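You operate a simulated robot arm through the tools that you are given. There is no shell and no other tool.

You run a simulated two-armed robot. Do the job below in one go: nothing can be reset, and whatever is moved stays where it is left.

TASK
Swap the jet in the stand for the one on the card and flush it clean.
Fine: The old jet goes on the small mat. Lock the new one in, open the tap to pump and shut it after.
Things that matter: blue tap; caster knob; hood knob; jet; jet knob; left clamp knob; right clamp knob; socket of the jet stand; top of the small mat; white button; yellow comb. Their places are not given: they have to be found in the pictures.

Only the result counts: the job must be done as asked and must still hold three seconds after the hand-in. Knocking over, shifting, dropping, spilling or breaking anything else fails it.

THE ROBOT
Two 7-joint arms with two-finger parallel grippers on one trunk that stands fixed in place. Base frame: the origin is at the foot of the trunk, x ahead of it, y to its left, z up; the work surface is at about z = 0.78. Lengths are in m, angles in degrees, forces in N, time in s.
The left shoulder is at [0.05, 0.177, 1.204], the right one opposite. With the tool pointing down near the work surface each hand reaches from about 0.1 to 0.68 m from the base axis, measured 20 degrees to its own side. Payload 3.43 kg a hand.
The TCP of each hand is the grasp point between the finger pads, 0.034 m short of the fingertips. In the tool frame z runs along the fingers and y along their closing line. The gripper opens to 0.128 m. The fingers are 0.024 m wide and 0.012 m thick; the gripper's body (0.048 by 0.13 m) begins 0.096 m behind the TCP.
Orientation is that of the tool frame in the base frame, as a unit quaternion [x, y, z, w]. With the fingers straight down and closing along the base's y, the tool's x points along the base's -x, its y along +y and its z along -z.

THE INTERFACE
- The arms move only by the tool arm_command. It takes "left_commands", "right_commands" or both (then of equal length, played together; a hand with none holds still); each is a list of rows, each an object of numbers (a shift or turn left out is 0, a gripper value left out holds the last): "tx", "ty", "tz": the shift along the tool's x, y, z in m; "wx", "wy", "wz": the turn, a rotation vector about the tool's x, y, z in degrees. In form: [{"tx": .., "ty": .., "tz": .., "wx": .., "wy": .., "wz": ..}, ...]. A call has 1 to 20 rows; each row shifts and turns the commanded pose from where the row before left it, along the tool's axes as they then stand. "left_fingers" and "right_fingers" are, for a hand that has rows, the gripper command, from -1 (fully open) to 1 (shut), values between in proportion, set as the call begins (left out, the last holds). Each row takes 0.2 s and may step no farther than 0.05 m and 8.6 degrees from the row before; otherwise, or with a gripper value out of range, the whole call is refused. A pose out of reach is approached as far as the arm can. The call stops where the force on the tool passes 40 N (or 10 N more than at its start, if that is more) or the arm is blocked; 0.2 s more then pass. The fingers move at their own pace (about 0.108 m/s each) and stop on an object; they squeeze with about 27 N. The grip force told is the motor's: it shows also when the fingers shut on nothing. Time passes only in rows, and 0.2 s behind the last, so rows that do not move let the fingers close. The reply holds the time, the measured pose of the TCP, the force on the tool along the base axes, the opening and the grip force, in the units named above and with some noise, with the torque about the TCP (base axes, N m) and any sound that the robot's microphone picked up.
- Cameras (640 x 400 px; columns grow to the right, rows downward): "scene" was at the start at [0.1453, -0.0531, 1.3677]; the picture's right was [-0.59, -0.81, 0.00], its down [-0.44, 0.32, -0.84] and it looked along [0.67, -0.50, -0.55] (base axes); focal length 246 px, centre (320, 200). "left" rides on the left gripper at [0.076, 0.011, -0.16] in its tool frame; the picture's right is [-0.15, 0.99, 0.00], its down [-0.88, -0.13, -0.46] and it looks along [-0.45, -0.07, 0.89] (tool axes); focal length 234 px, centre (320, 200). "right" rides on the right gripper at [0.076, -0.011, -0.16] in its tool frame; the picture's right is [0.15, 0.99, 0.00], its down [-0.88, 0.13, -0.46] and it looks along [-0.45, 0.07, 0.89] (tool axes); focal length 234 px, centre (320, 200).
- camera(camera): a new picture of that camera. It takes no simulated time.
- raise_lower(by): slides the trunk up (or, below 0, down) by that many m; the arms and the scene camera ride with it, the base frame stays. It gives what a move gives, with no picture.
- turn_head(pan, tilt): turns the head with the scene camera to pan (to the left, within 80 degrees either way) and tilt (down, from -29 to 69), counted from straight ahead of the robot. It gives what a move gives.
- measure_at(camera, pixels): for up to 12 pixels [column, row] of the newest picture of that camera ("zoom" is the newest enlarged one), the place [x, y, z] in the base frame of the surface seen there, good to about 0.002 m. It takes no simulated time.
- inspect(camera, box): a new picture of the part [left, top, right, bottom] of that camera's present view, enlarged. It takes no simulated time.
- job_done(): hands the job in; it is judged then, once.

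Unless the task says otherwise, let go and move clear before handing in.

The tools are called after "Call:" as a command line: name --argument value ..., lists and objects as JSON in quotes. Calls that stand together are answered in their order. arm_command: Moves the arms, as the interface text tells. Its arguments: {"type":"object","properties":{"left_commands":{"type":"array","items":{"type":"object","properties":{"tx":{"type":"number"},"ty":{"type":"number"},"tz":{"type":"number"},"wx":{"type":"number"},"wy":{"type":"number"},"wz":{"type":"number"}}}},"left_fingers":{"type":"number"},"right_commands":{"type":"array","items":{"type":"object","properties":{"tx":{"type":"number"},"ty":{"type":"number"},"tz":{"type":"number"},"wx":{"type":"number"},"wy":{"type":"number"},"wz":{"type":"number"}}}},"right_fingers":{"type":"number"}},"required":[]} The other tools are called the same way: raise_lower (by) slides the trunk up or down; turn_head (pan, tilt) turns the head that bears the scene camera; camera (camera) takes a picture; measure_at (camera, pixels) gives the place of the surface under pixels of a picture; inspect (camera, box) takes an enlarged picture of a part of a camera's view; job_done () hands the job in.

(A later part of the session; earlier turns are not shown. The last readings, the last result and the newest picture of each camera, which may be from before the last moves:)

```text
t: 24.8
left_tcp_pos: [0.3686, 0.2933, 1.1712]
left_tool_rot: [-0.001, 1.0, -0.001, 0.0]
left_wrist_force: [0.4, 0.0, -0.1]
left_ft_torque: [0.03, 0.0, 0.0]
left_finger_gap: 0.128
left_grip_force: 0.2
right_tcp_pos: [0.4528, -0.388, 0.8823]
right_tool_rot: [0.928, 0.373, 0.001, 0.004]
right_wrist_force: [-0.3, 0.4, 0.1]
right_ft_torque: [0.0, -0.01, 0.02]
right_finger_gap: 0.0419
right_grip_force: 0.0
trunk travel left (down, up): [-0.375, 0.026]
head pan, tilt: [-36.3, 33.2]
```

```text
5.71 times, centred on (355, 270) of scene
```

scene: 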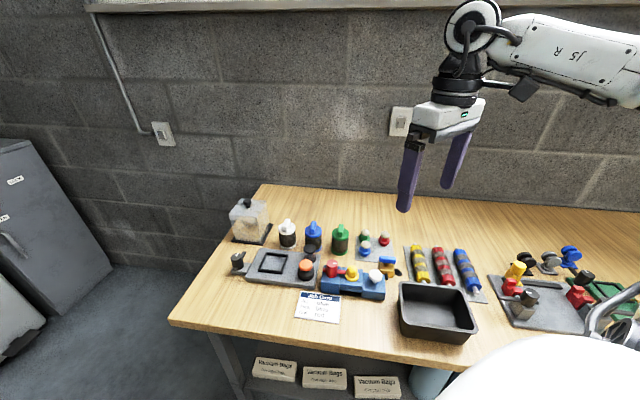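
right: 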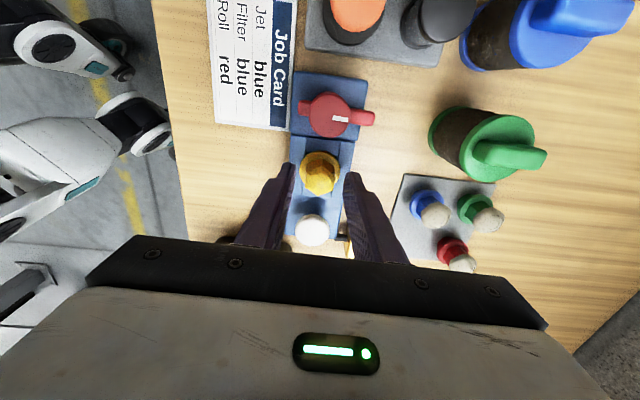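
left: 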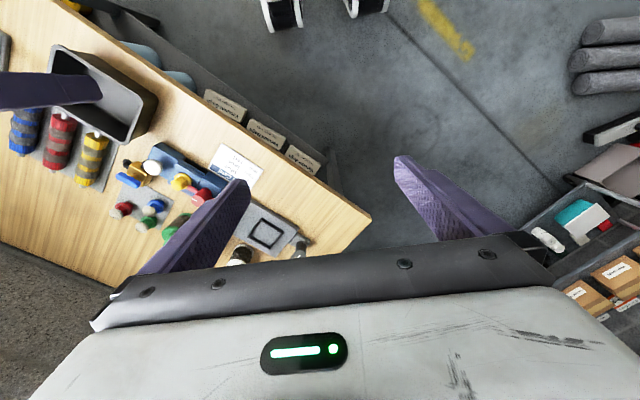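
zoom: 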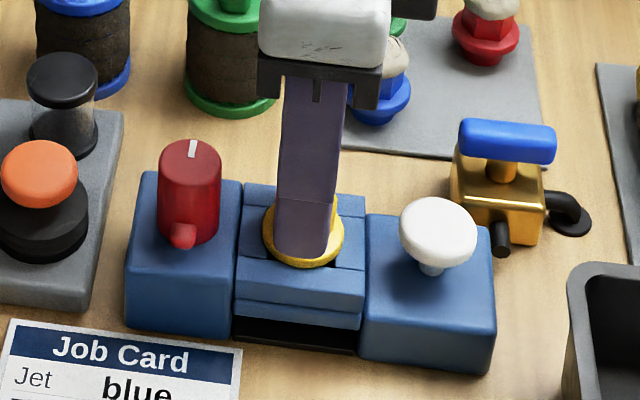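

The fingers are centred on the hexagon (320,155 in the zoom). I'll go down the last 10 mm and close.

Call:
arm_command --right_commands '[{"tz": 0.0095}, {}]'

Call:
arm_command --right_commands '[{}, {}, {}]' --right_fingers 1

Call:
inspect --camera "right" --box '[260, 130, 380, 250]'

```text
t: 25.4
left_tcp_pos: [0.3672, 0.2932, 1.1706]
left_tool_rot: [-0.001, 1.0, -0.001, 0.0]
left_wrist_force: [0.7, -0.3, 0.6]
left_ft_torque: [0.01, 0.03, -0.02]
left_finger_gap: 0.128
left_grip_force: 0.1
right_tcp_pos: [0.4526, -0.3868, 0.874]
right_tool_rot: [0.928, 0.373, 0.001, 0.004]
right_wrist_force: [-1.1, 0.0, 0.3]
right_ft_torque: [-0.02, -0.01, 0.0]
right_finger_gap: 0.0419
right_grip_force: 0.1
trunk travel left (down, up): [-0.375, 0.026]
head pan, tilt: [-36.3, 33.2]
```

```text
t: 26.2
left_tcp_pos: [0.3672, 0.2926, 1.1707]
left_tool_rot: [-0.002, 1.0, -0.001, 0.0]
left_wrist_force: [0.1, -0.6, 0.2]
left_ft_torque: [0.0, 0.03, 0.04]
left_finger_gap: 0.1281
left_grip_force: 0.2
right_tcp_pos: [0.4548, -0.3885, 0.8726]
right_tool_rot: [0.928, 0.374, 0.0, 0.004]
right_wrist_force: [0.2, -0.6, -0.3]
right_ft_torque: [-0.01, -0.05, 0.0]
right_finger_gap: 0.0274
right_grip_force: 27.2
trunk travel left (down, up): [-0.375, 0.026]
head pan, tilt: [-36.3, 33.2]
```

```text
3.33 times, centred on (320, 190) of right
```

zoom: 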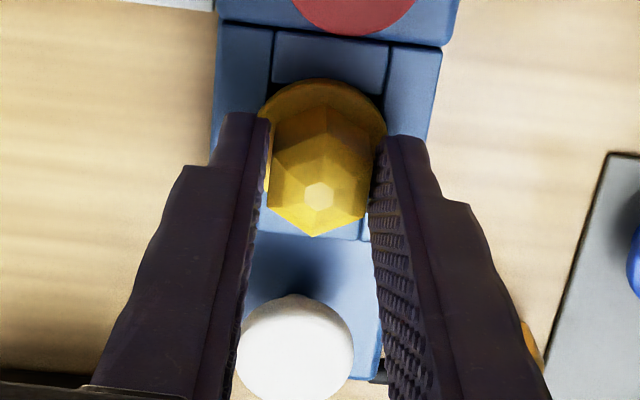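

The fingers stopped at a gap of 0.0274. I'll wait a moment to see whether they have settled.

Call:
arm_command --right_commands '[{}, {}]'

Call:
inspect --camera "scene" --box '[320, 245, 390, 300]'

```text
t: 26.8
left_tcp_pos: [0.3688, 0.2935, 1.1719]
left_tool_rot: [-0.001, 1.0, -0.001, 0.0]
left_wrist_force: [0.0, -0.5, 0.5]
left_ft_torque: [0.0, -0.01, 0.01]
left_finger_gap: 0.1281
left_grip_force: 0.0
right_tcp_pos: [0.453, -0.3887, 0.8716]
right_tool_rot: [0.928, 0.373, 0.001, 0.004]
right_wrist_force: [0.7, -0.4, 1.3]
right_ft_torque: [-0.03, 0.01, -0.02]
right_finger_gap: 0.0275
right_grip_force: 27.1
trunk travel left (down, up): [-0.375, 0.026]
head pan, tilt: [-36.3, 33.2]
```

```text
7.27 times, centred on (355, 272) of scene
```

zoom: 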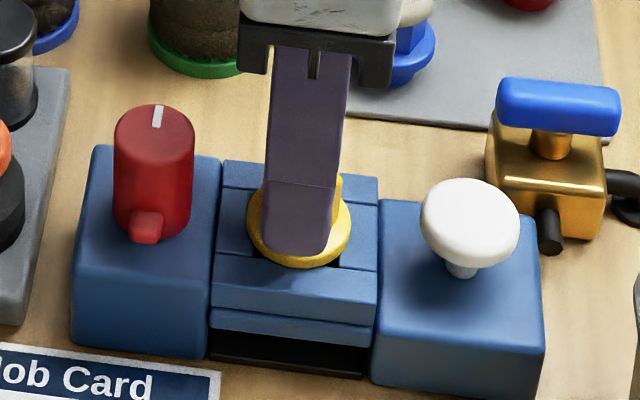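

The grip has settled at 27 N. I'll lift slowly straight up and check that the jet comes out.

Call:
arm_command --right_commands '[{"tz": -0.005}, {"tz": -0.01}, {"tz": -0.015}, {"tz": -0.02}, {"tz": -0.03}, {}]'

Call:
inspect --camera "scene" --box '[310, 225, 400, 300]'

Call:
camera --camera "right"

```text
t: 28.2
left_tcp_pos: [0.369, 0.2927, 1.1705]
left_tool_rot: [-0.001, 1.0, 0.0, 0.001]
left_wrist_force: [0.6, 0.2, 0.5]
left_ft_torque: [0.03, 0.0, 0.02]
left_finger_gap: 0.1281
left_grip_force: 0.0
right_tcp_pos: [0.4535, -0.3882, 0.9528]
right_tool_rot: [0.928, 0.373, 0.0, 0.003]
right_wrist_force: [-0.7, -0.3, -1.0]
right_ft_torque: [0.04, 0.01, -0.03]
right_finger_gap: 0.0275
right_grip_force: 27.5
trunk travel left (down, up): [-0.375, 0.026]
head pan, tilt: [-36.3, 33.2]
```

```text
5.33 times, centred on (355, 262) of scene
```

zoom: 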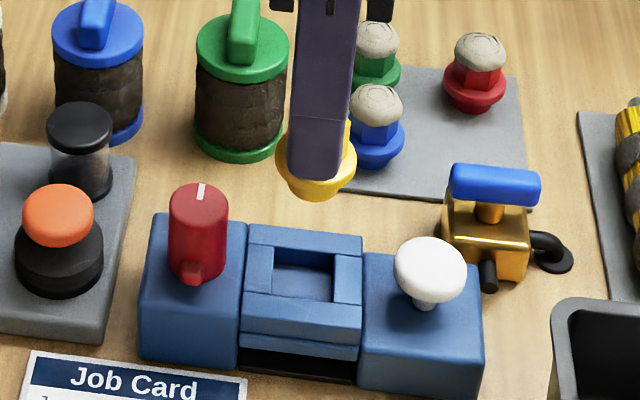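

```text
taken
```

right: 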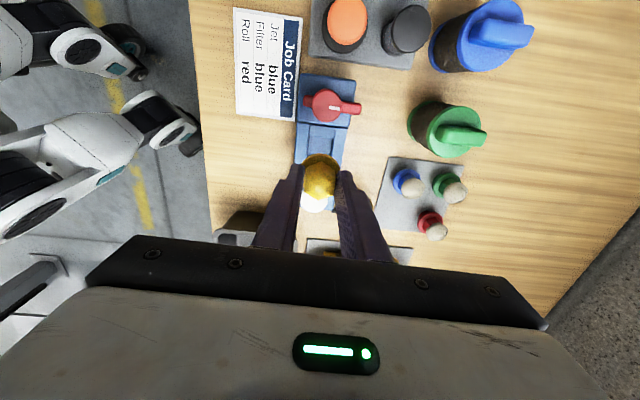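

The yellow jet came out and the square socket is exposed at (305,280) in the scene zoom. I'll measure the socket's inner edges for later, before moving to the tile.

Call:
measure_at --camera "zoom" --pixels '[[274, 244], [335, 262], [333, 303], [271, 297], [304, 285], [248, 270], [360, 240], [305, 240], [345, 285], [262, 270], [300, 315], [305, 310]]'

Call:
inspect --camera "right" --box '[280, 80, 380, 180]'

```text
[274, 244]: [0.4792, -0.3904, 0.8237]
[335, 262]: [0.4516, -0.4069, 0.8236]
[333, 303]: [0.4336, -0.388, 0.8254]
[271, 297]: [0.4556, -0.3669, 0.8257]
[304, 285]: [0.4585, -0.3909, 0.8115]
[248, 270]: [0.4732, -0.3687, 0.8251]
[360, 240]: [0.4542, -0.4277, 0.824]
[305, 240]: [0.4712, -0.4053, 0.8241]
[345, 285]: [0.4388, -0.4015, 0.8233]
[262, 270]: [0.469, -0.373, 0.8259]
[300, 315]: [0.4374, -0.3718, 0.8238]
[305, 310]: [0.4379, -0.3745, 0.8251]
```

```text
4.00 times, centred on (330, 130) of right
```

zoom: 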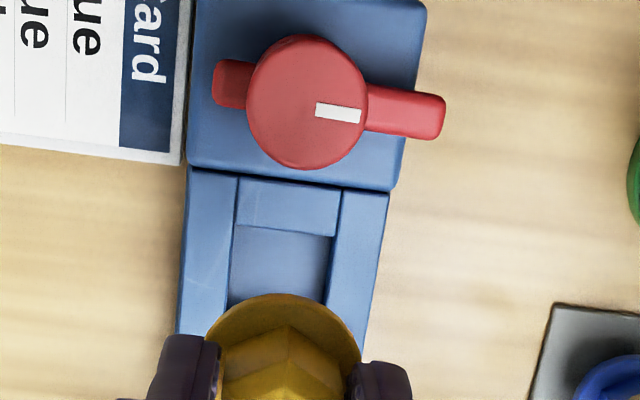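

The yellow jet is held upright and clear of the stand. I'll carry it to above the tile's free spot (0.473, -0.552) and check from there.

Call:
arm_command --right_commands '[{"tx": -0.0198, "ty": 0.0264}, {"tx": -0.0198, "ty": 0.0264}, {"tx": -0.0198, "ty": 0.0264}, {"tx": -0.0198, "ty": 0.0264}, {"tx": -0.0198, "ty": 0.0262}, {}]'

Call:
camera --camera "right"

Call:
inspect --camera "scene" --box '[330, 200, 430, 290]'

```text
t: 29.6
left_tcp_pos: [0.3688, 0.2926, 1.1717]
left_tool_rot: [-0.001, 1.0, 0.0, 0.0]
left_wrist_force: [-0.2, 0.9, 0.2]
left_ft_torque: [0.0, 0.01, -0.02]
left_finger_gap: 0.128
left_grip_force: 0.1
right_tcp_pos: [0.4711, -0.5513, 0.9548]
right_tool_rot: [0.928, 0.373, -0.001, 0.003]
right_wrist_force: [0.1, 0.3, -1.8]
right_ft_torque: [0.01, 0.01, 0.02]
right_finger_gap: 0.0273
right_grip_force: 27.2
trunk travel left (down, up): [-0.375, 0.026]
head pan, tilt: [-36.3, 33.2]
```

```text
taken
```

right: 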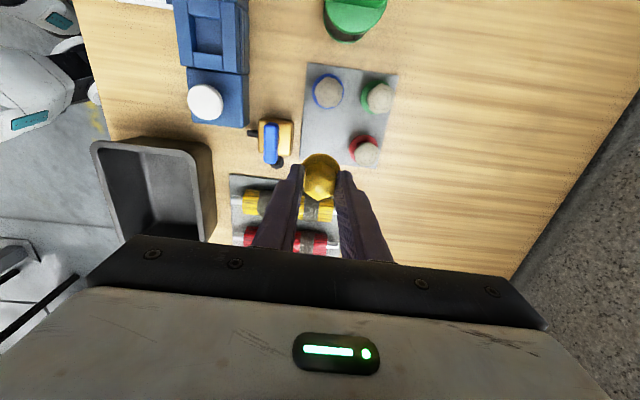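

```text
4.44 times, centred on (380, 245) of scene
```

zoom: 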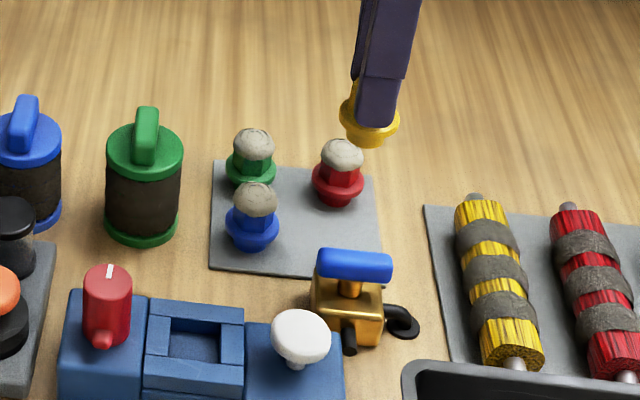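

The hand is above the free corner (TCP 0.471, -0.551), with the tap and other jets clear. I'll lower to just above the tile.

Call:
arm_command --right_commands '[{"tz": 0.03}, {"tz": 0.03}, {"tz": 0.025}, {"tz": 0.015}, {}]'

Call:
inspect --camera "scene" --box '[345, 215, 415, 275]'

Call:
camera --camera "right"

```text
t: 30.8
left_tcp_pos: [0.3664, 0.293, 1.1712]
left_tool_rot: [-0.001, 1.0, -0.001, -0.001]
left_wrist_force: [0.2, -0.6, 0.4]
left_ft_torque: [-0.01, 0.02, -0.05]
left_finger_gap: 0.128
left_grip_force: 0.1
right_tcp_pos: [0.4735, -0.5528, 0.8541]
right_tool_rot: [0.928, 0.373, 0.0, 0.005]
right_wrist_force: [0.7, -0.5, -0.6]
right_ft_torque: [0.0, 0.04, 0.01]
right_finger_gap: 0.0275
right_grip_force: 27.1
trunk travel left (down, up): [-0.375, 0.026]
head pan, tilt: [-36.3, 33.2]
```

```text
6.67 times, centred on (380, 245) of scene
```

zoom: 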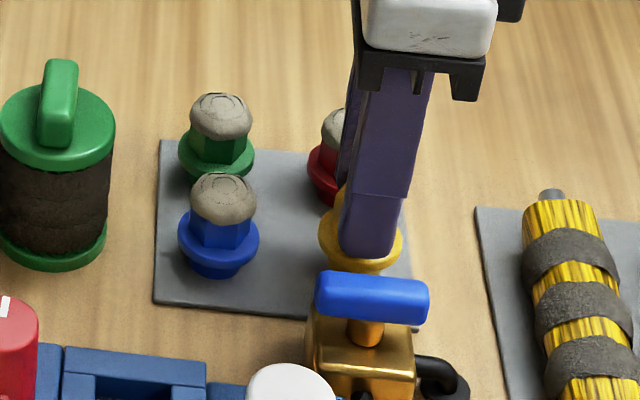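

```text
taken
```

right: 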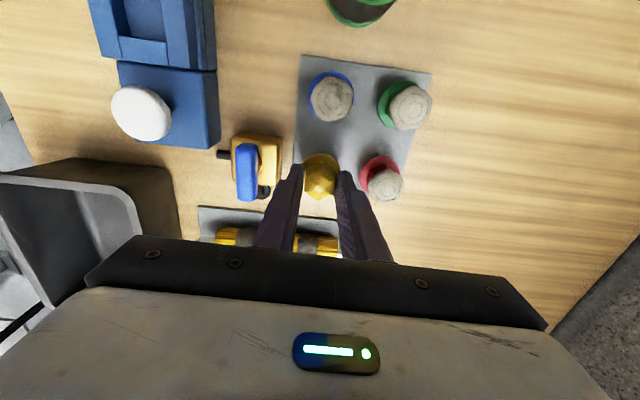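

The jet hovers about 1 cm above the free corner, in line with its neighbours. I'll lower it in small steps and watch the vertical force.

Call:
arm_command --right_commands '[{"tz": 0.004}, {"tz": 0.003}, {}]'

Call:
arm_command --right_commands '[{"tz": 0.002}, {}]'

Call:
arm_command --right_commands '[{"tz": 0.0015}, {}]'

```text
t: 31.6
left_tcp_pos: [0.3689, 0.2933, 1.1717]
left_tool_rot: [-0.001, 1.0, 0.0, 0.0]
left_wrist_force: [-0.2, -0.3, 0.2]
left_ft_torque: [0.02, -0.05, 0.02]
left_finger_gap: 0.1282
left_grip_force: 0.2
right_tcp_pos: [0.473, -0.552, 0.847]
right_tool_rot: [0.928, 0.373, 0.001, 0.004]
right_wrist_force: [0.2, -0.3, -0.2]
right_ft_torque: [-0.01, -0.01, 0.02]
right_finger_gap: 0.0275
right_grip_force: 27.0
trunk travel left (down, up): [-0.375, 0.026]
head pan, tilt: [-36.3, 33.2]
```

```text
t: 32.2
left_tcp_pos: [0.3687, 0.2925, 1.1716]
left_tool_rot: [0.0, 1.0, 0.0, 0.0]
left_wrist_force: [0.6, -0.7, -0.1]
left_ft_torque: [0.01, 0.0, -0.02]
left_finger_gap: 0.1282
left_grip_force: 0.1
right_tcp_pos: [0.473, -0.5528, 0.8454]
right_tool_rot: [0.928, 0.374, 0.0, 0.003]
right_wrist_force: [-0.2, -0.2, -0.5]
right_ft_torque: [-0.02, 0.06, -0.03]
right_finger_gap: 0.0276
right_grip_force: 27.1
trunk travel left (down, up): [-0.375, 0.026]
head pan, tilt: [-36.3, 33.2]
```

```text
t: 32.8
left_tcp_pos: [0.3679, 0.2941, 1.173]
left_tool_rot: [0.0, 1.0, -0.001, 0.0]
left_wrist_force: [0.0, 0.4, -0.2]
left_ft_torque: [-0.01, -0.02, 0.03]
left_finger_gap: 0.1282
left_grip_force: 0.1
right_tcp_pos: [0.473, -0.5525, 0.8452]
right_tool_rot: [0.928, 0.372, 0.001, 0.004]
right_wrist_force: [-0.6, -0.5, 7.3]
right_ft_torque: [-0.01, 0.11, -0.02]
right_finger_gap: 0.0274
right_grip_force: 27.3
trunk travel left (down, up): [-0.375, 0.026]
head pan, tilt: [-36.3, 33.2]
```

Contact shows as 7.3 N upward at TCP z ≈ 0.845, so the jet stands on the tile. I'll open slightly to 0.038 m and lift away straight up.

Call:
arm_command --right_commands '[{}, {}]' --right_fingers 0.4

Call:
arm_command --right_commands '[{"tz": -0.01}, {"tz": -0.02}, {"tz": -0.035}, {"tz": -0.04}, {}]'

Call:
camera --camera "right"

Call:
inspect --camera "scene" --box '[345, 215, 415, 275]'

```text
t: 33.4
left_tcp_pos: [0.367, 0.2934, 1.1718]
left_tool_rot: [-0.001, 1.0, 0.0, 0.001]
left_wrist_force: [0.3, -0.6, 0.1]
left_ft_torque: [-0.01, 0.04, -0.01]
left_finger_gap: 0.1276
left_grip_force: 0.1
right_tcp_pos: [0.4734, -0.5522, 0.8438]
right_tool_rot: [0.928, 0.373, 0.0, 0.003]
right_wrist_force: [-0.3, 0.3, 0.2]
right_ft_torque: [0.0, 0.01, 0.01]
right_finger_gap: 0.0383
right_grip_force: 0.1
trunk travel left (down, up): [-0.375, 0.026]
head pan, tilt: [-36.3, 33.2]
```

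```text
t: 34.6
left_tcp_pos: [0.3678, 0.2935, 1.1721]
left_tool_rot: [-0.002, 1.0, 0.0, 0.0]
left_wrist_force: [0.3, -0.3, -0.5]
left_ft_torque: [0.0, -0.01, 0.0]
left_finger_gap: 0.128
left_grip_force: 0.0
right_tcp_pos: [0.4729, -0.5516, 0.9494]
right_tool_rot: [0.928, 0.372, 0.0, 0.003]
right_wrist_force: [0.2, 0.2, -0.1]
right_ft_torque: [0.01, -0.02, 0.03]
right_finger_gap: 0.0386
right_grip_force: 0.0
trunk travel left (down, up): [-0.375, 0.026]
head pan, tilt: [-36.3, 33.2]
```

```text
taken
```

right: 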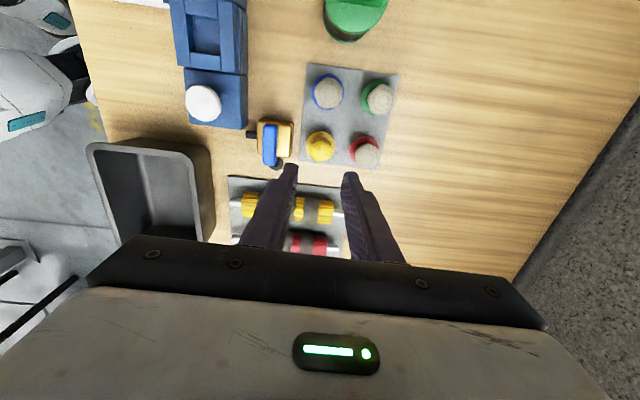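

```text
6.67 times, centred on (380, 245) of scene
```

zoom: 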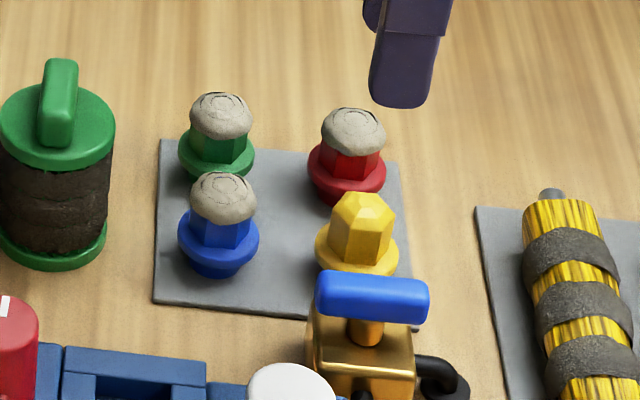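

The yellow jet stands upright on the tile at (320,147) in the right view. Next is the blue jet at (327,93); I'll enlarge and measure it and the empty socket.

Call:
inspect --camera "right" --box '[295, 60, 405, 170]'

Call:
measure_at --camera "zoom" --pixels '[[272, 130], [213, 120], [315, 122], [264, 185], [232, 68], [305, 150]]'

```text
3.64 times, centred on (350, 115) of right
```

zoom: 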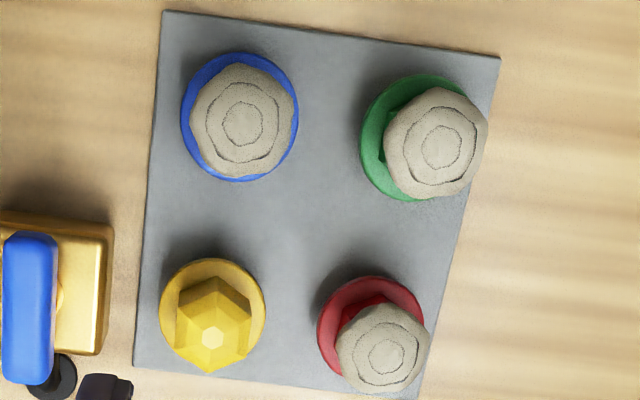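

```text
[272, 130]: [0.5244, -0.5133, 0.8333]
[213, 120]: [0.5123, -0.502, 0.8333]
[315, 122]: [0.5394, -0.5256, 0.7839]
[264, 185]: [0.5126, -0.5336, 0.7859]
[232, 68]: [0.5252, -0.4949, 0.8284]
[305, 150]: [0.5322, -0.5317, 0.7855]
```

Call:
measure_at --camera "zoom" --pixels '[[242, 124], [184, 120], [296, 112], [240, 179], [225, 57], [193, 120], [294, 122], [235, 65], [240, 175], [210, 338], [162, 305], [263, 310]]'

```text
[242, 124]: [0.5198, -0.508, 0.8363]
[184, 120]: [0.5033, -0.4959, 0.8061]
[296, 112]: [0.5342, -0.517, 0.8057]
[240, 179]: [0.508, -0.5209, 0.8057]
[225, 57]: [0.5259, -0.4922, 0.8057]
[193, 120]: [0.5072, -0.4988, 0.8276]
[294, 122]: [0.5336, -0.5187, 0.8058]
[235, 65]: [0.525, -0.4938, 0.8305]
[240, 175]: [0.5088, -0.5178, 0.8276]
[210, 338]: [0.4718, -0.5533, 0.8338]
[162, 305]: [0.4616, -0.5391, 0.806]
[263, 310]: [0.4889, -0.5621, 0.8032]
```

The blue jet's centre comes out near (0.518, -0.507), flange top at z ≈ 0.806. I'll also check the green jet and the green can beside it for clearance.

Call:
measure_at --camera "zoom" --pixels '[[363, 140], [390, 130], [440, 145], [395, 195], [430, 77]]'

Call:
measure_at --camera "scene" --pixels '[[341, 226], [341, 232], [334, 235], [347, 235], [340, 250]]'

Call:
measure_at --camera "right" --pixels '[[195, 20], [217, 20], [195, 53], [217, 54], [206, 40], [190, 40], [222, 40], [202, 103], [270, 130], [270, 155]]'

Call:
inspect --camera "right" --box '[160, 0, 260, 140]'

```text
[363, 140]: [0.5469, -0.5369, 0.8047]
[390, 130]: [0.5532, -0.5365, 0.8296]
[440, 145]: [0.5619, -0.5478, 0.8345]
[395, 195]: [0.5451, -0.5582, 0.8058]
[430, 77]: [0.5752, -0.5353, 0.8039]
```

```text
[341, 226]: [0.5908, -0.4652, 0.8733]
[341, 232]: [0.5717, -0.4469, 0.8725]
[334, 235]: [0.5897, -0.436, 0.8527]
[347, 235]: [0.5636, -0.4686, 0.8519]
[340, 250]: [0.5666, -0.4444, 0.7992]
```

```text
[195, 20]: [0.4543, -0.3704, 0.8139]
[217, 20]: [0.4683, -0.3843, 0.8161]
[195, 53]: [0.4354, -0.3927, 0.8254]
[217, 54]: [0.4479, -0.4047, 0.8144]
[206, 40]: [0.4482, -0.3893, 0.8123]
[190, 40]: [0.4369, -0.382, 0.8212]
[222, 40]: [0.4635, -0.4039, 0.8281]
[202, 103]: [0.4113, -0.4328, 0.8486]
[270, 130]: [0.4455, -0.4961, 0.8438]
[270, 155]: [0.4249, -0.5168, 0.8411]
```

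```text
2.86 times, centred on (210, 70) of right
```

zoom: 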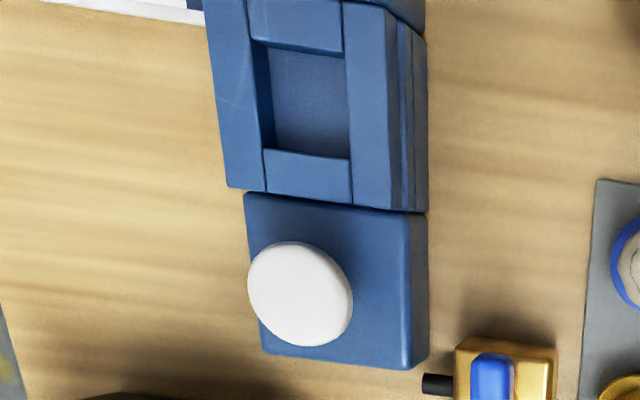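

Call:
measure_at --camera "zoom" --pixels '[[255, 90], [349, 100], [300, 46], [310, 157], [265, 155], [351, 163], [252, 36], [343, 50], [310, 120], [300, 90], [240, 90], [370, 100]]'

```text
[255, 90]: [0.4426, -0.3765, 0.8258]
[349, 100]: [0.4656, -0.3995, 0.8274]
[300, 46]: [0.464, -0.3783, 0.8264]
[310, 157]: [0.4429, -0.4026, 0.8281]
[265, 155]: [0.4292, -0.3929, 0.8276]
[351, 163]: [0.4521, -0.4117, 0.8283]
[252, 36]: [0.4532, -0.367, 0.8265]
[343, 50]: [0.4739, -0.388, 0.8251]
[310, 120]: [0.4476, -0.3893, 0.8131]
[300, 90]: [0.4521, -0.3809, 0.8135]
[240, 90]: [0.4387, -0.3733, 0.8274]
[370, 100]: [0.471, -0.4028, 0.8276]
```

The socket is about 0.03 m square with its centre near (0.4526, -0.3893) and floor at z ≈ 0.813. I'll move over the blue jet with the fingers at 0.042 m and stop above it to check.

Call:
arm_command --right_commands '[{"tx": 0.0317, "ty": -0.0007}, {"tx": 0.0317, "ty": -0.0007}, {"tz": 0.03}, {"tz": 0.025}, {}]' --right_fingers 0.344

Call:
inspect --camera "right" --box '[260, 120, 390, 250]'

Call:
inspect --camera "scene" --box '[330, 200, 420, 280]'

```text
t: 35.8
left_tcp_pos: [0.3678, 0.2933, 1.1713]
left_tool_rot: [0.0, 1.0, -0.001, 0.0]
left_wrist_force: [0.2, -0.7, 0.2]
left_ft_torque: [0.0, 0.0, 0.0]
left_finger_gap: 0.1279
left_grip_force: 0.0
right_tcp_pos: [0.5185, -0.5068, 0.8933]
right_tool_rot: [0.928, 0.373, 0.001, 0.004]
right_wrist_force: [-0.1, -0.4, -0.8]
right_ft_torque: [-0.04, 0.01, -0.01]
right_finger_gap: 0.042
right_grip_force: 0.1
trunk travel left (down, up): [-0.375, 0.026]
head pan, tilt: [-36.3, 33.2]
```

```text
3.08 times, centred on (325, 185) of right
```

zoom: 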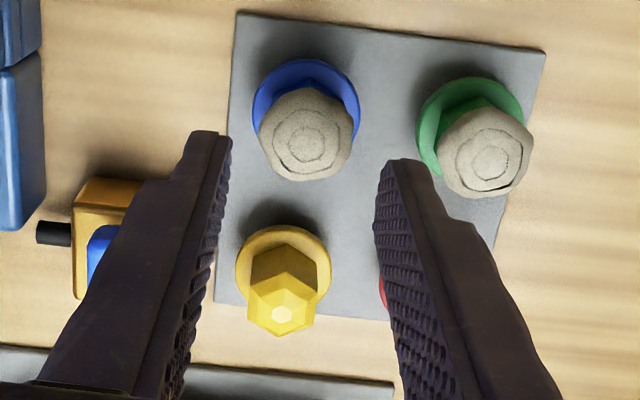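

```text
5.00 times, centred on (375, 240) of scene
```

zoom: 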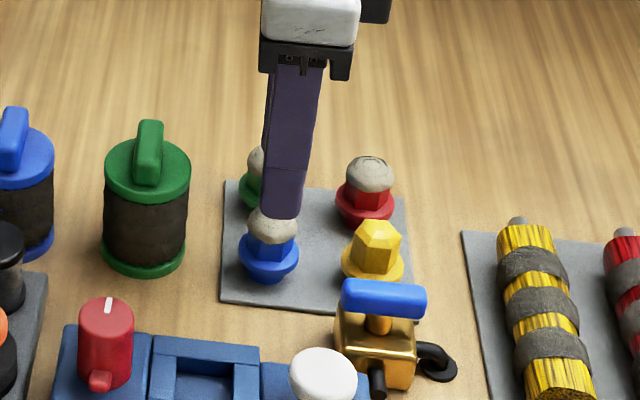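

The projected tool axis sits about 2.5 mm short of the blue jet's centre along the tile. I'll correct that, go down to TCP z ≈ 0.844 and look before closing.

Call:
arm_command --right_commands '[{"tx": 0.0025, "ty": 0.0007}, {"tz": 0.02}, {"tz": 0.02}, {"tz": 0.009}, {}]'

Call:
inspect --camera "right" --box '[260, 120, 390, 250]'

Call:
inspect --camera "scene" --box '[340, 215, 410, 275]'

```text
t: 37.0
left_tcp_pos: [0.3674, 0.2942, 1.1718]
left_tool_rot: [0.0, 1.0, 0.0, 0.001]
left_wrist_force: [0.7, -0.2, 0.2]
left_ft_torque: [-0.03, 0.02, -0.02]
left_finger_gap: 0.1279
left_grip_force: 0.1
right_tcp_pos: [0.5115, -0.5024, 0.8621]
right_tool_rot: [0.928, 0.373, 0.001, 0.005]
right_wrist_force: [0.7, 1.0, -0.4]
right_ft_torque: [0.02, -0.02, -0.04]
right_finger_gap: 0.0422
right_grip_force: 0.2
right hand out of reach, approached as far as the arm can: row 3, 4
trunk travel left (down, up): [-0.375, 0.026]
head pan, tilt: [-36.3, 33.2]
```

```text
3.08 times, centred on (325, 185) of right
```

zoom: 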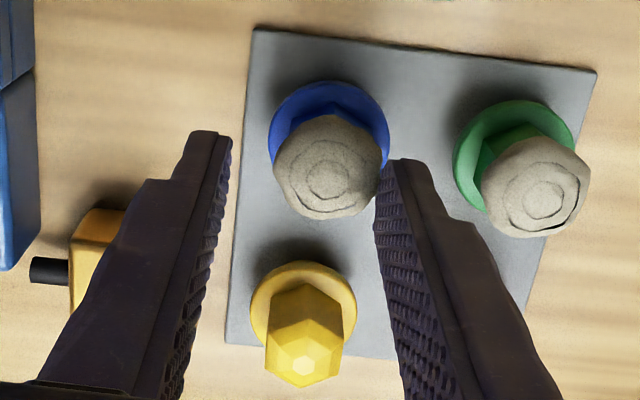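

```text
6.67 times, centred on (375, 245) of scene
```

zoom: 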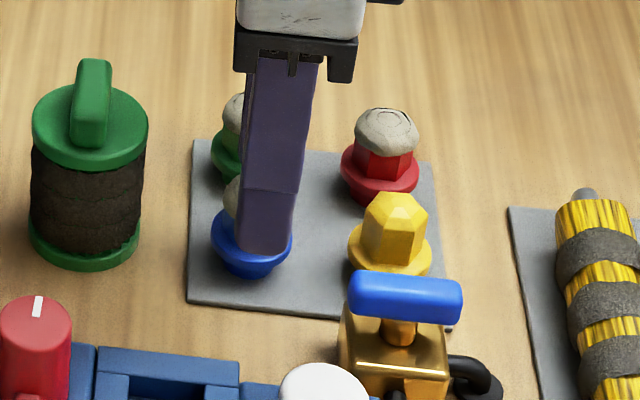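

The hand ran out of reach below z ≈ 0.873 and drifted to (0.5115, -0.5024), so the right finger is close to the jet's crust. I'll back straight up while re-centring, then lower the trunk to gain reach.

Call:
arm_command --right_commands '[{"tz": -0.006, "ty": 0.004}, {"tz": -0.012, "ty": 0.003}, {"tz": -0.03}, {"tz": -0.04}, {"tz": -0.04}, {}]'

Call:
camera --camera "right"

Call:
camera --camera "left"

Call:
camera --camera "scene"

```text
t: 38.4
left_tcp_pos: [0.3687, 0.2929, 1.1708]
left_tool_rot: [-0.002, 1.0, 0.0, 0.0]
left_wrist_force: [0.9, -0.3, -0.3]
left_ft_torque: [-0.05, 0.01, 0.02]
left_finger_gap: 0.1279
left_grip_force: 0.0
right_tcp_pos: [0.5167, -0.5064, 0.9906]
right_tool_rot: [0.928, 0.373, 0.0, 0.003]
right_wrist_force: [0.4, 0.0, 0.0]
right_ft_torque: [0.01, 0.0, 0.0]
right_finger_gap: 0.0422
right_grip_force: 0.0
trunk travel left (down, up): [-0.375, 0.026]
head pan, tilt: [-36.3, 33.2]
```

```text
taken
```

right: 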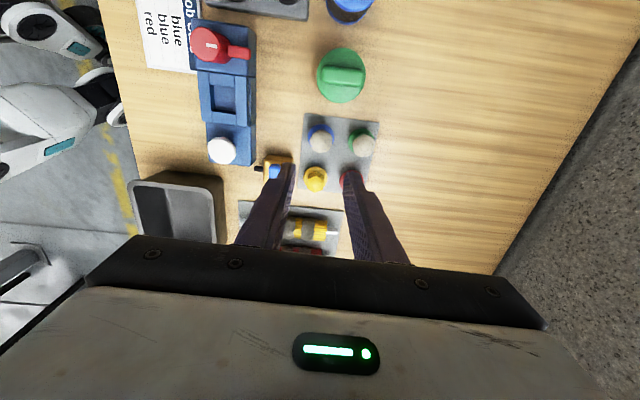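

```text
taken
```

left: 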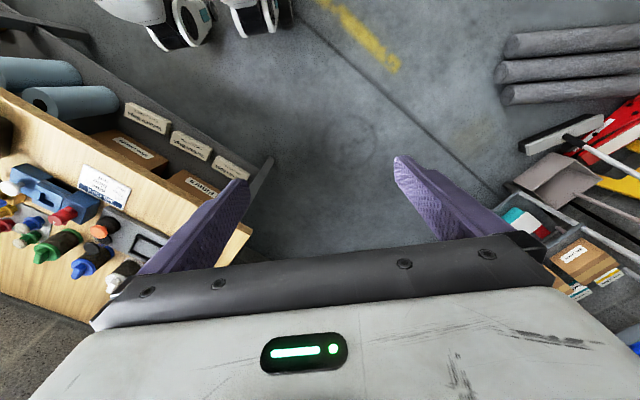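

```text
taken
```

scene: 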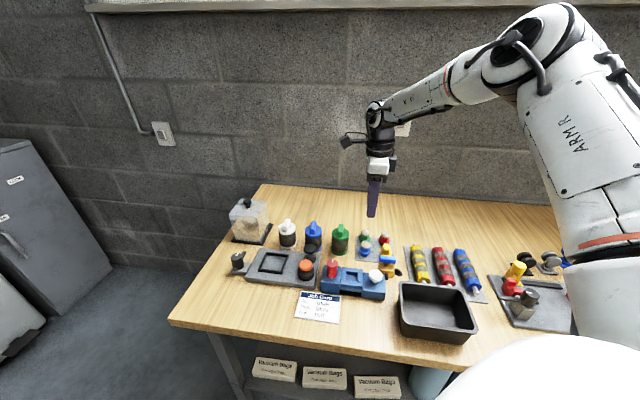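

All objects still stand as before, and both arms have free space below. I'll raise the right hand 3 cm more and lower the trunk by 0.1 m to extend the reach.

Call:
arm_command --right_commands '[{"tz": -0.03}, {}]'

Call:
raise_lower --by -0.1

Call:
camera --camera "scene"

Call:
camera --camera "right"

```text
t: 39.0
left_tcp_pos: [0.3672, 0.2927, 1.1715]
left_tool_rot: [-0.001, 1.0, 0.0, -0.001]
left_wrist_force: [-0.8, 0.4, 0.0]
left_ft_torque: [0.03, 0.01, -0.05]
left_finger_gap: 0.1278
left_grip_force: 0.1
right_tcp_pos: [0.5166, -0.5071, 1.0205]
right_tool_rot: [0.928, 0.373, 0.0, 0.003]
right_wrist_force: [0.3, -1.2, 0.2]
right_ft_torque: [0.0, -0.01, -0.01]
right_finger_gap: 0.0417
right_grip_force: 0.1
trunk travel left (down, up): [-0.375, 0.026]
head pan, tilt: [-36.3, 33.2]
```

```text
t: 40.3
left_tcp_pos: [0.3681, 0.294, 1.0723]
left_tool_rot: [-0.001, 1.0, -0.001, 0.001]
left_wrist_force: [0.6, -0.4, -0.7]
left_ft_torque: [-0.01, -0.04, 0.01]
left_finger_gap: 0.1279
left_grip_force: 0.2
right_tcp_pos: [0.5166, -0.5068, 0.9213]
right_tool_rot: [0.928, 0.373, 0.0, 0.003]
right_wrist_force: [1.5, -0.4, 0.2]
right_ft_torque: [0.03, 0.02, 0.02]
right_finger_gap: 0.0423
right_grip_force: 0.0
trunk travel left (down, up): [-0.275, 0.126]
head pan, tilt: [-36.3, 33.2]
```

```text
taken
```

scene: 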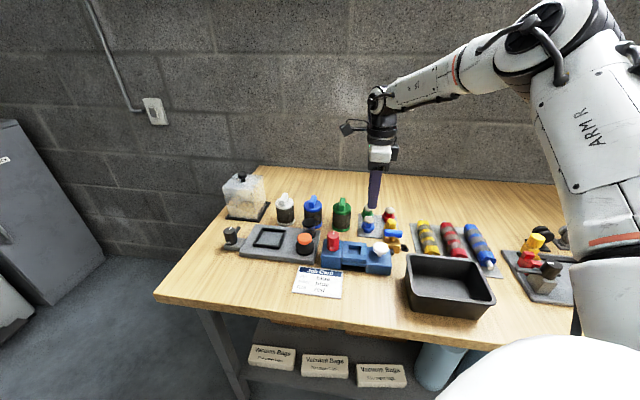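

```text
taken
```

right: 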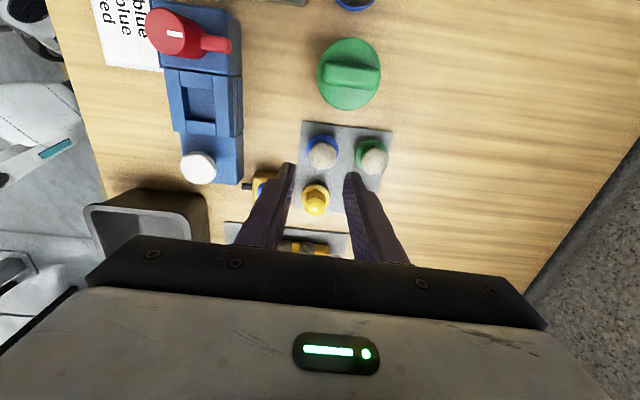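

The trunk is 0.1 m lower and nothing was touched. I'll re-measure the blue jet from here in case it shifted.

Call:
inspect --camera "right" --box '[280, 110, 410, 220]'

```text
3.64 times, centred on (345, 165) of right
```

zoom: 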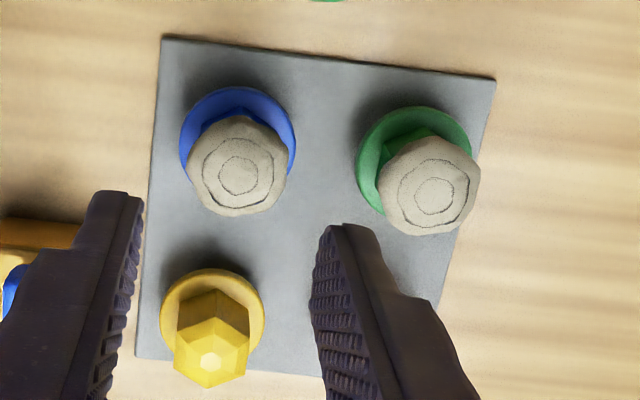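

Call:
measure_at --camera "zoom" --pixels '[[183, 143], [294, 143], [236, 91], [240, 174], [195, 175], [284, 178], [362, 160], [430, 112]]'

```text
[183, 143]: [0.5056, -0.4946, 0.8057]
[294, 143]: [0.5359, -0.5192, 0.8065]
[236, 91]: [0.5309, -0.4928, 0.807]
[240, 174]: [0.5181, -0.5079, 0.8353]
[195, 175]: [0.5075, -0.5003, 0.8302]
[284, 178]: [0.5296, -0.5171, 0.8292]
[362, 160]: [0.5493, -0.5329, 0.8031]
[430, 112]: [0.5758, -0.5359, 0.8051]
```

The blue jet has not moved; its centre is near (0.5205, -0.507). I'll correct by about 3 mm each way and descend, first only part of the way.

Call:
arm_command --right_commands '[{"tx": 0.0028, "ty": 0.0027}, {"tz": 0.025}, {"tz": 0.025}, {}]'

Call:
inspect --camera "right" --box '[260, 120, 390, 250]'

```text
t: 41.3
left_tcp_pos: [0.3674, 0.294, 1.0708]
left_tool_rot: [-0.001, 1.0, -0.001, 0.0]
left_wrist_force: [0.3, 0.5, 0.1]
left_ft_torque: [0.03, -0.01, -0.01]
left_finger_gap: 0.1282
left_grip_force: 0.1
right_tcp_pos: [0.5223, -0.5062, 0.8717]
right_tool_rot: [0.928, 0.373, 0.0, 0.003]
right_wrist_force: [0.1, -0.1, 0.9]
right_ft_torque: [0.01, -0.04, 0.0]
right_finger_gap: 0.0419
right_grip_force: 0.0
trunk travel left (down, up): [-0.275, 0.126]
head pan, tilt: [-36.3, 33.2]
```

```text
3.08 times, centred on (325, 185) of right
```

zoom: 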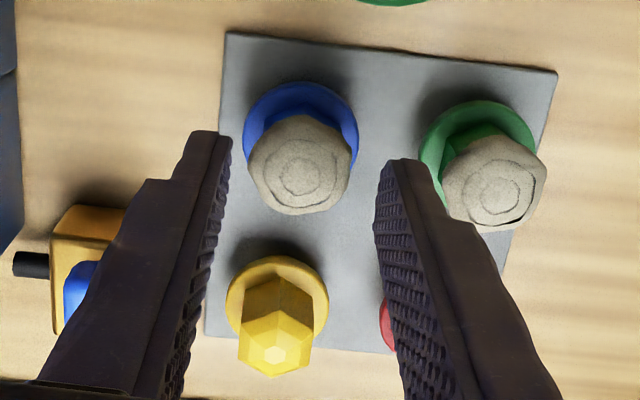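

The tool axis now projects onto the flange's centre at (301,138). I'll descend the remaining 27 mm.

Call:
arm_command --right_commands '[{"tz": 0.014}, {"tz": 0.0125}, {}]'

Call:
inspect --camera "right" --box '[260, 120, 390, 250]'

Call:
inspect --camera "scene" --box '[340, 195, 410, 255]'

```text
t: 42.1
left_tcp_pos: [0.3671, 0.2929, 1.0698]
left_tool_rot: [-0.001, 1.0, -0.001, 0.0]
left_wrist_force: [0.0, -0.1, -0.5]
left_ft_torque: [0.01, 0.0, 0.0]
left_finger_gap: 0.1282
left_grip_force: 0.0
right_tcp_pos: [0.5197, -0.5064, 0.8445]
right_tool_rot: [0.928, 0.373, 0.0, 0.003]
right_wrist_force: [0.9, -0.5, 0.2]
right_ft_torque: [0.02, -0.03, 0.0]
right_finger_gap: 0.042
right_grip_force: 0.0
trunk travel left (down, up): [-0.275, 0.126]
head pan, tilt: [-36.3, 33.2]
```

```text
3.08 times, centred on (325, 185) of right
```

zoom: 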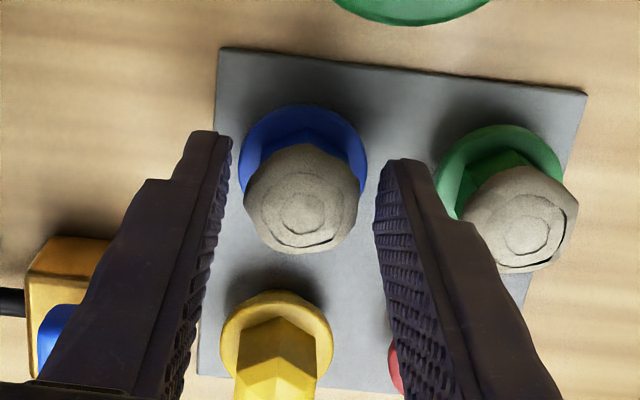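

```text
6.67 times, centred on (375, 225) of scene
```

zoom: 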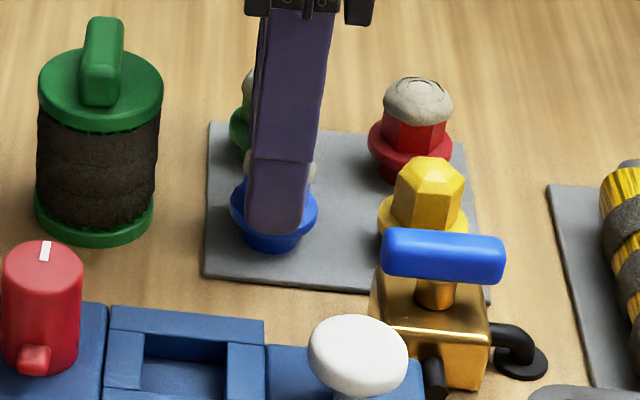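

Now the reach suffices and the fingers straddle the blue jet at TCP z = 0.8445, just above its flange. I'll close on it.

Call:
arm_command --right_commands '[{}, {}, {}]' --right_fingers 1

Call:
inspect --camera "right" --box '[260, 120, 390, 250]'

```text
t: 42.9
left_tcp_pos: [0.3676, 0.2917, 1.0712]
left_tool_rot: [-0.001, 1.0, -0.001, 0.0]
left_wrist_force: [-0.1, 0.5, -0.7]
left_ft_torque: [0.05, -0.02, 0.0]
left_finger_gap: 0.1282
left_grip_force: 0.0
right_tcp_pos: [0.5189, -0.5077, 0.8454]
right_tool_rot: [0.928, 0.373, 0.001, 0.003]
right_wrist_force: [-0.5, 0.7, 0.4]
right_ft_torque: [0.01, -0.06, 0.0]
right_finger_gap: 0.0276
right_grip_force: 27.0
trunk travel left (down, up): [-0.275, 0.126]
head pan, tilt: [-36.3, 33.2]
```

```text
3.08 times, centred on (325, 185) of right
```

zoom: 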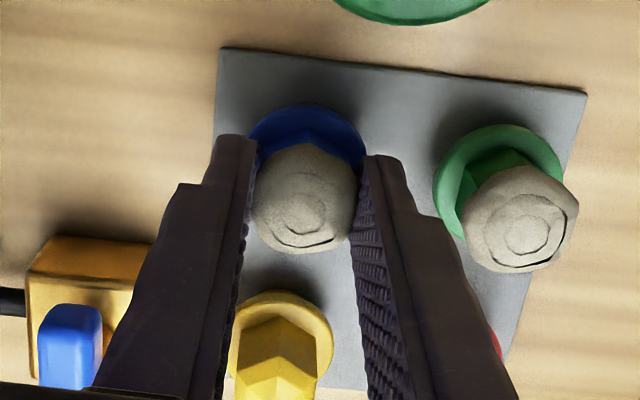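

The blue jet is gripped with the same 0.0276 gap as the old one. I'll lift it straight up and check it hangs upright.

Call:
arm_command --right_commands '[{"tz": -0.01}, {"tz": -0.02}, {"tz": -0.03}, {"tz": -0.04}, {}]'

Call:
inspect --camera "scene" --box '[330, 180, 420, 270]'

```text
t: 44.1
left_tcp_pos: [0.3684, 0.2938, 1.072]
left_tool_rot: [-0.001, 1.0, 0.0, 0.0]
left_wrist_force: [0.7, 0.0, 0.2]
left_ft_torque: [-0.02, 0.02, 0.0]
left_finger_gap: 0.1281
left_grip_force: 0.1
right_tcp_pos: [0.5208, -0.5051, 0.9451]
right_tool_rot: [0.928, 0.373, 0.0, 0.002]
right_wrist_force: [0.6, 0.8, 0.0]
right_ft_torque: [0.01, -0.02, -0.01]
right_finger_gap: 0.0273
right_grip_force: 26.9
trunk travel left (down, up): [-0.275, 0.126]
head pan, tilt: [-36.3, 33.2]
```

```text
4.44 times, centred on (375, 225) of scene
```

zoom: 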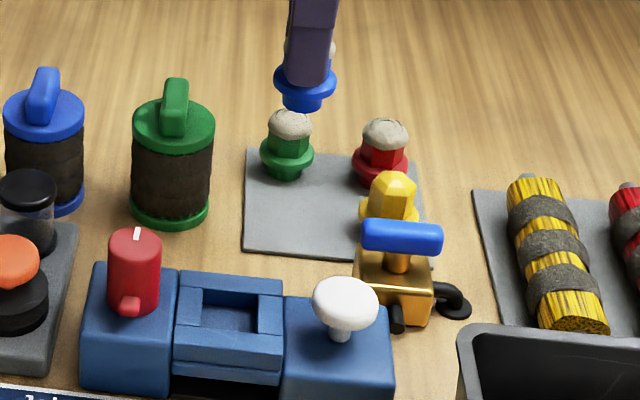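

The blue jet hangs upright and is clear of its neighbours. I'll carry it to above the socket.

Call:
arm_command --right_commands '[{"tx": 0.0083, "ty": -0.0329}, {"tx": 0.0083, "ty": -0.0329}, {"tx": 0.0083, "ty": -0.0328}, {"tx": 0.0082, "ty": -0.0328}, {}, {}]'

Call:
inspect --camera "right" --box '[260, 90, 390, 240]'

Call:
inspect --camera "scene" --box '[310, 195, 410, 290]'

```text
t: 45.5
left_tcp_pos: [0.3686, 0.2936, 1.0719]
left_tool_rot: [-0.002, 1.0, -0.001, 0.0]
left_wrist_force: [0.1, 0.9, 0.5]
left_ft_torque: [-0.04, 0.0, 0.01]
left_finger_gap: 0.128
left_grip_force: 0.1
right_tcp_pos: [0.4535, -0.3885, 0.9444]
right_tool_rot: [0.928, 0.373, 0.001, 0.003]
right_wrist_force: [-0.3, -0.3, -0.9]
right_ft_torque: [-0.01, -0.03, 0.01]
right_finger_gap: 0.0275
right_grip_force: 27.1
trunk travel left (down, up): [-0.275, 0.126]
head pan, tilt: [-36.3, 33.2]
```

```text
2.67 times, centred on (325, 165) of right
```

zoom: 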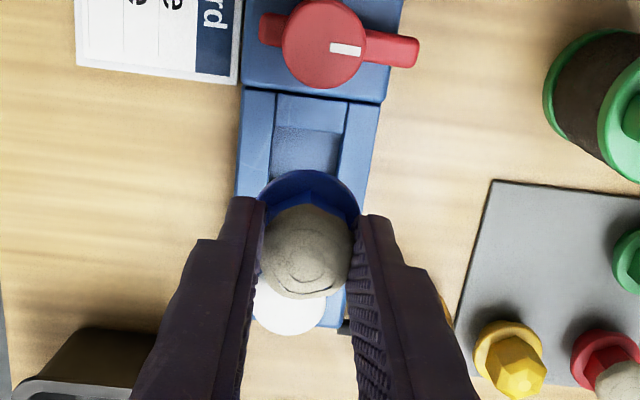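

```text
4.21 times, centred on (360, 242) of scene
```

zoom: 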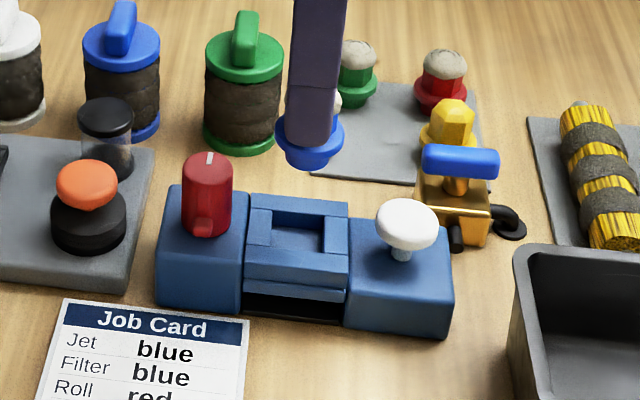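

The tool axis projects onto the socket's centre (305,161 in the zoom), so alignment looks good. I'll lower to just above the rim, then insert in small steps.

Call:
arm_command --right_commands '[{"tz": 0.025}, {"tz": 0.025}, {}, {}]'

Call:
inspect --camera "scene" --box '[320, 215, 390, 275]'

Call:
inspect --camera "right" --box '[260, 90, 390, 240]'

```text
t: 46.5
left_tcp_pos: [0.3683, 0.2931, 1.0706]
left_tool_rot: [-0.002, 1.0, 0.0, 0.0]
left_wrist_force: [-0.4, 0.0, -0.4]
left_ft_torque: [0.03, 0.02, 0.03]
left_finger_gap: 0.1279
left_grip_force: 0.0
right_tcp_pos: [0.4529, -0.3887, 0.894]
right_tool_rot: [0.928, 0.373, 0.001, 0.002]
right_wrist_force: [-0.3, 0.1, -0.8]
right_ft_torque: [-0.01, -0.02, -0.01]
right_finger_gap: 0.0272
right_grip_force: 26.7
trunk travel left (down, up): [-0.275, 0.126]
head pan, tilt: [-36.3, 33.2]
```

```text
6.67 times, centred on (355, 245) of scene
```

zoom: 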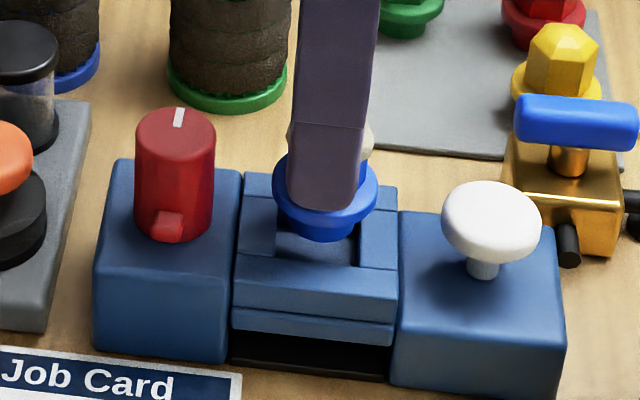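

```text
2.67 times, centred on (325, 165) of right
```

zoom: 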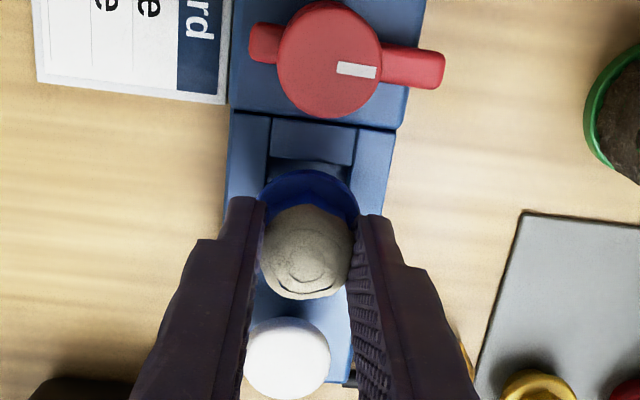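

The plug is just above the rim and centred. I'll insert in steps of 4–5 mm and watch the force.

Call:
arm_command --right_commands '[{"tz": 0.004}, {"tz": 0.004}, {"tz": 0.003}, {}]'

Call:
arm_command --right_commands '[{"tz": 0.003}, {"tz": 0.003}, {}]'

```text
t: 47.5
left_tcp_pos: [0.3678, 0.2934, 1.0726]
left_tool_rot: [-0.001, 1.0, 0.0, 0.0]
left_wrist_force: [-0.2, 0.6, -0.9]
left_ft_torque: [-0.01, -0.01, 0.03]
left_finger_gap: 0.1281
left_grip_force: 0.1
right_tcp_pos: [0.4535, -0.3879, 0.8819]
right_tool_rot: [0.928, 0.373, 0.0, 0.003]
right_wrist_force: [-0.2, 0.5, -0.2]
right_ft_torque: [0.02, 0.04, 0.0]
right_finger_gap: 0.0274
right_grip_force: 27.5
trunk travel left (down, up): [-0.275, 0.126]
head pan, tilt: [-36.3, 33.2]
```

```text
t: 48.3
left_tcp_pos: [0.3677, 0.2928, 1.071]
left_tool_rot: [-0.001, 1.0, -0.001, 0.0]
left_wrist_force: [-0.3, 0.7, 0.0]
left_ft_torque: [0.02, -0.01, -0.01]
left_finger_gap: 0.1279
left_grip_force: 0.0
right_tcp_pos: [0.4515, -0.3894, 0.8767]
right_tool_rot: [0.928, 0.373, 0.001, 0.003]
right_wrist_force: [-0.4, -0.2, -0.3]
right_ft_torque: [0.01, -0.03, -0.01]
right_finger_gap: 0.0274
right_grip_force: 26.9
trunk travel left (down, up): [-0.275, 0.126]
head pan, tilt: [-36.3, 33.2]
```

No resistance, and the plug is already about 1 cm below the rim. I'll go on in small steps until it seats.

Call:
arm_command --right_commands '[{"tz": 0.002}, {}]'

Call:
arm_command --right_commands '[{"tz": 0.0015}, {}]'

```text
t: 48.9
left_tcp_pos: [0.3687, 0.2928, 1.0713]
left_tool_rot: [-0.002, 1.0, -0.001, -0.001]
left_wrist_force: [0.5, -0.3, 0.1]
left_ft_torque: [-0.02, 0.04, 0.02]
left_finger_gap: 0.1279
left_grip_force: 0.0
right_tcp_pos: [0.4531, -0.389, 0.8736]
right_tool_rot: [0.928, 0.372, 0.0, 0.003]
right_wrist_force: [0.3, 0.4, -0.9]
right_ft_torque: [-0.01, 0.0, -0.02]
right_finger_gap: 0.0277
right_grip_force: 27.2
trunk travel left (down, up): [-0.275, 0.126]
head pan, tilt: [-36.3, 33.2]
```

```text
t: 49.5
left_tcp_pos: [0.3679, 0.2927, 1.0716]
left_tool_rot: [-0.001, 1.0, -0.002, -0.001]
left_wrist_force: [0.8, -0.1, -1.0]
left_ft_torque: [0.03, 0.03, 0.0]
left_finger_gap: 0.128
left_grip_force: 0.0
right_tcp_pos: [0.4539, -0.3878, 0.8744]
right_tool_rot: [0.928, 0.372, 0.001, 0.004]
right_wrist_force: [-0.3, -0.9, 4.8]
right_ft_torque: [-0.04, 0.1, -0.04]
right_finger_gap: 0.0272
right_grip_force: 27.2
trunk travel left (down, up): [-0.275, 0.126]
head pan, tilt: [-36.3, 33.2]
```

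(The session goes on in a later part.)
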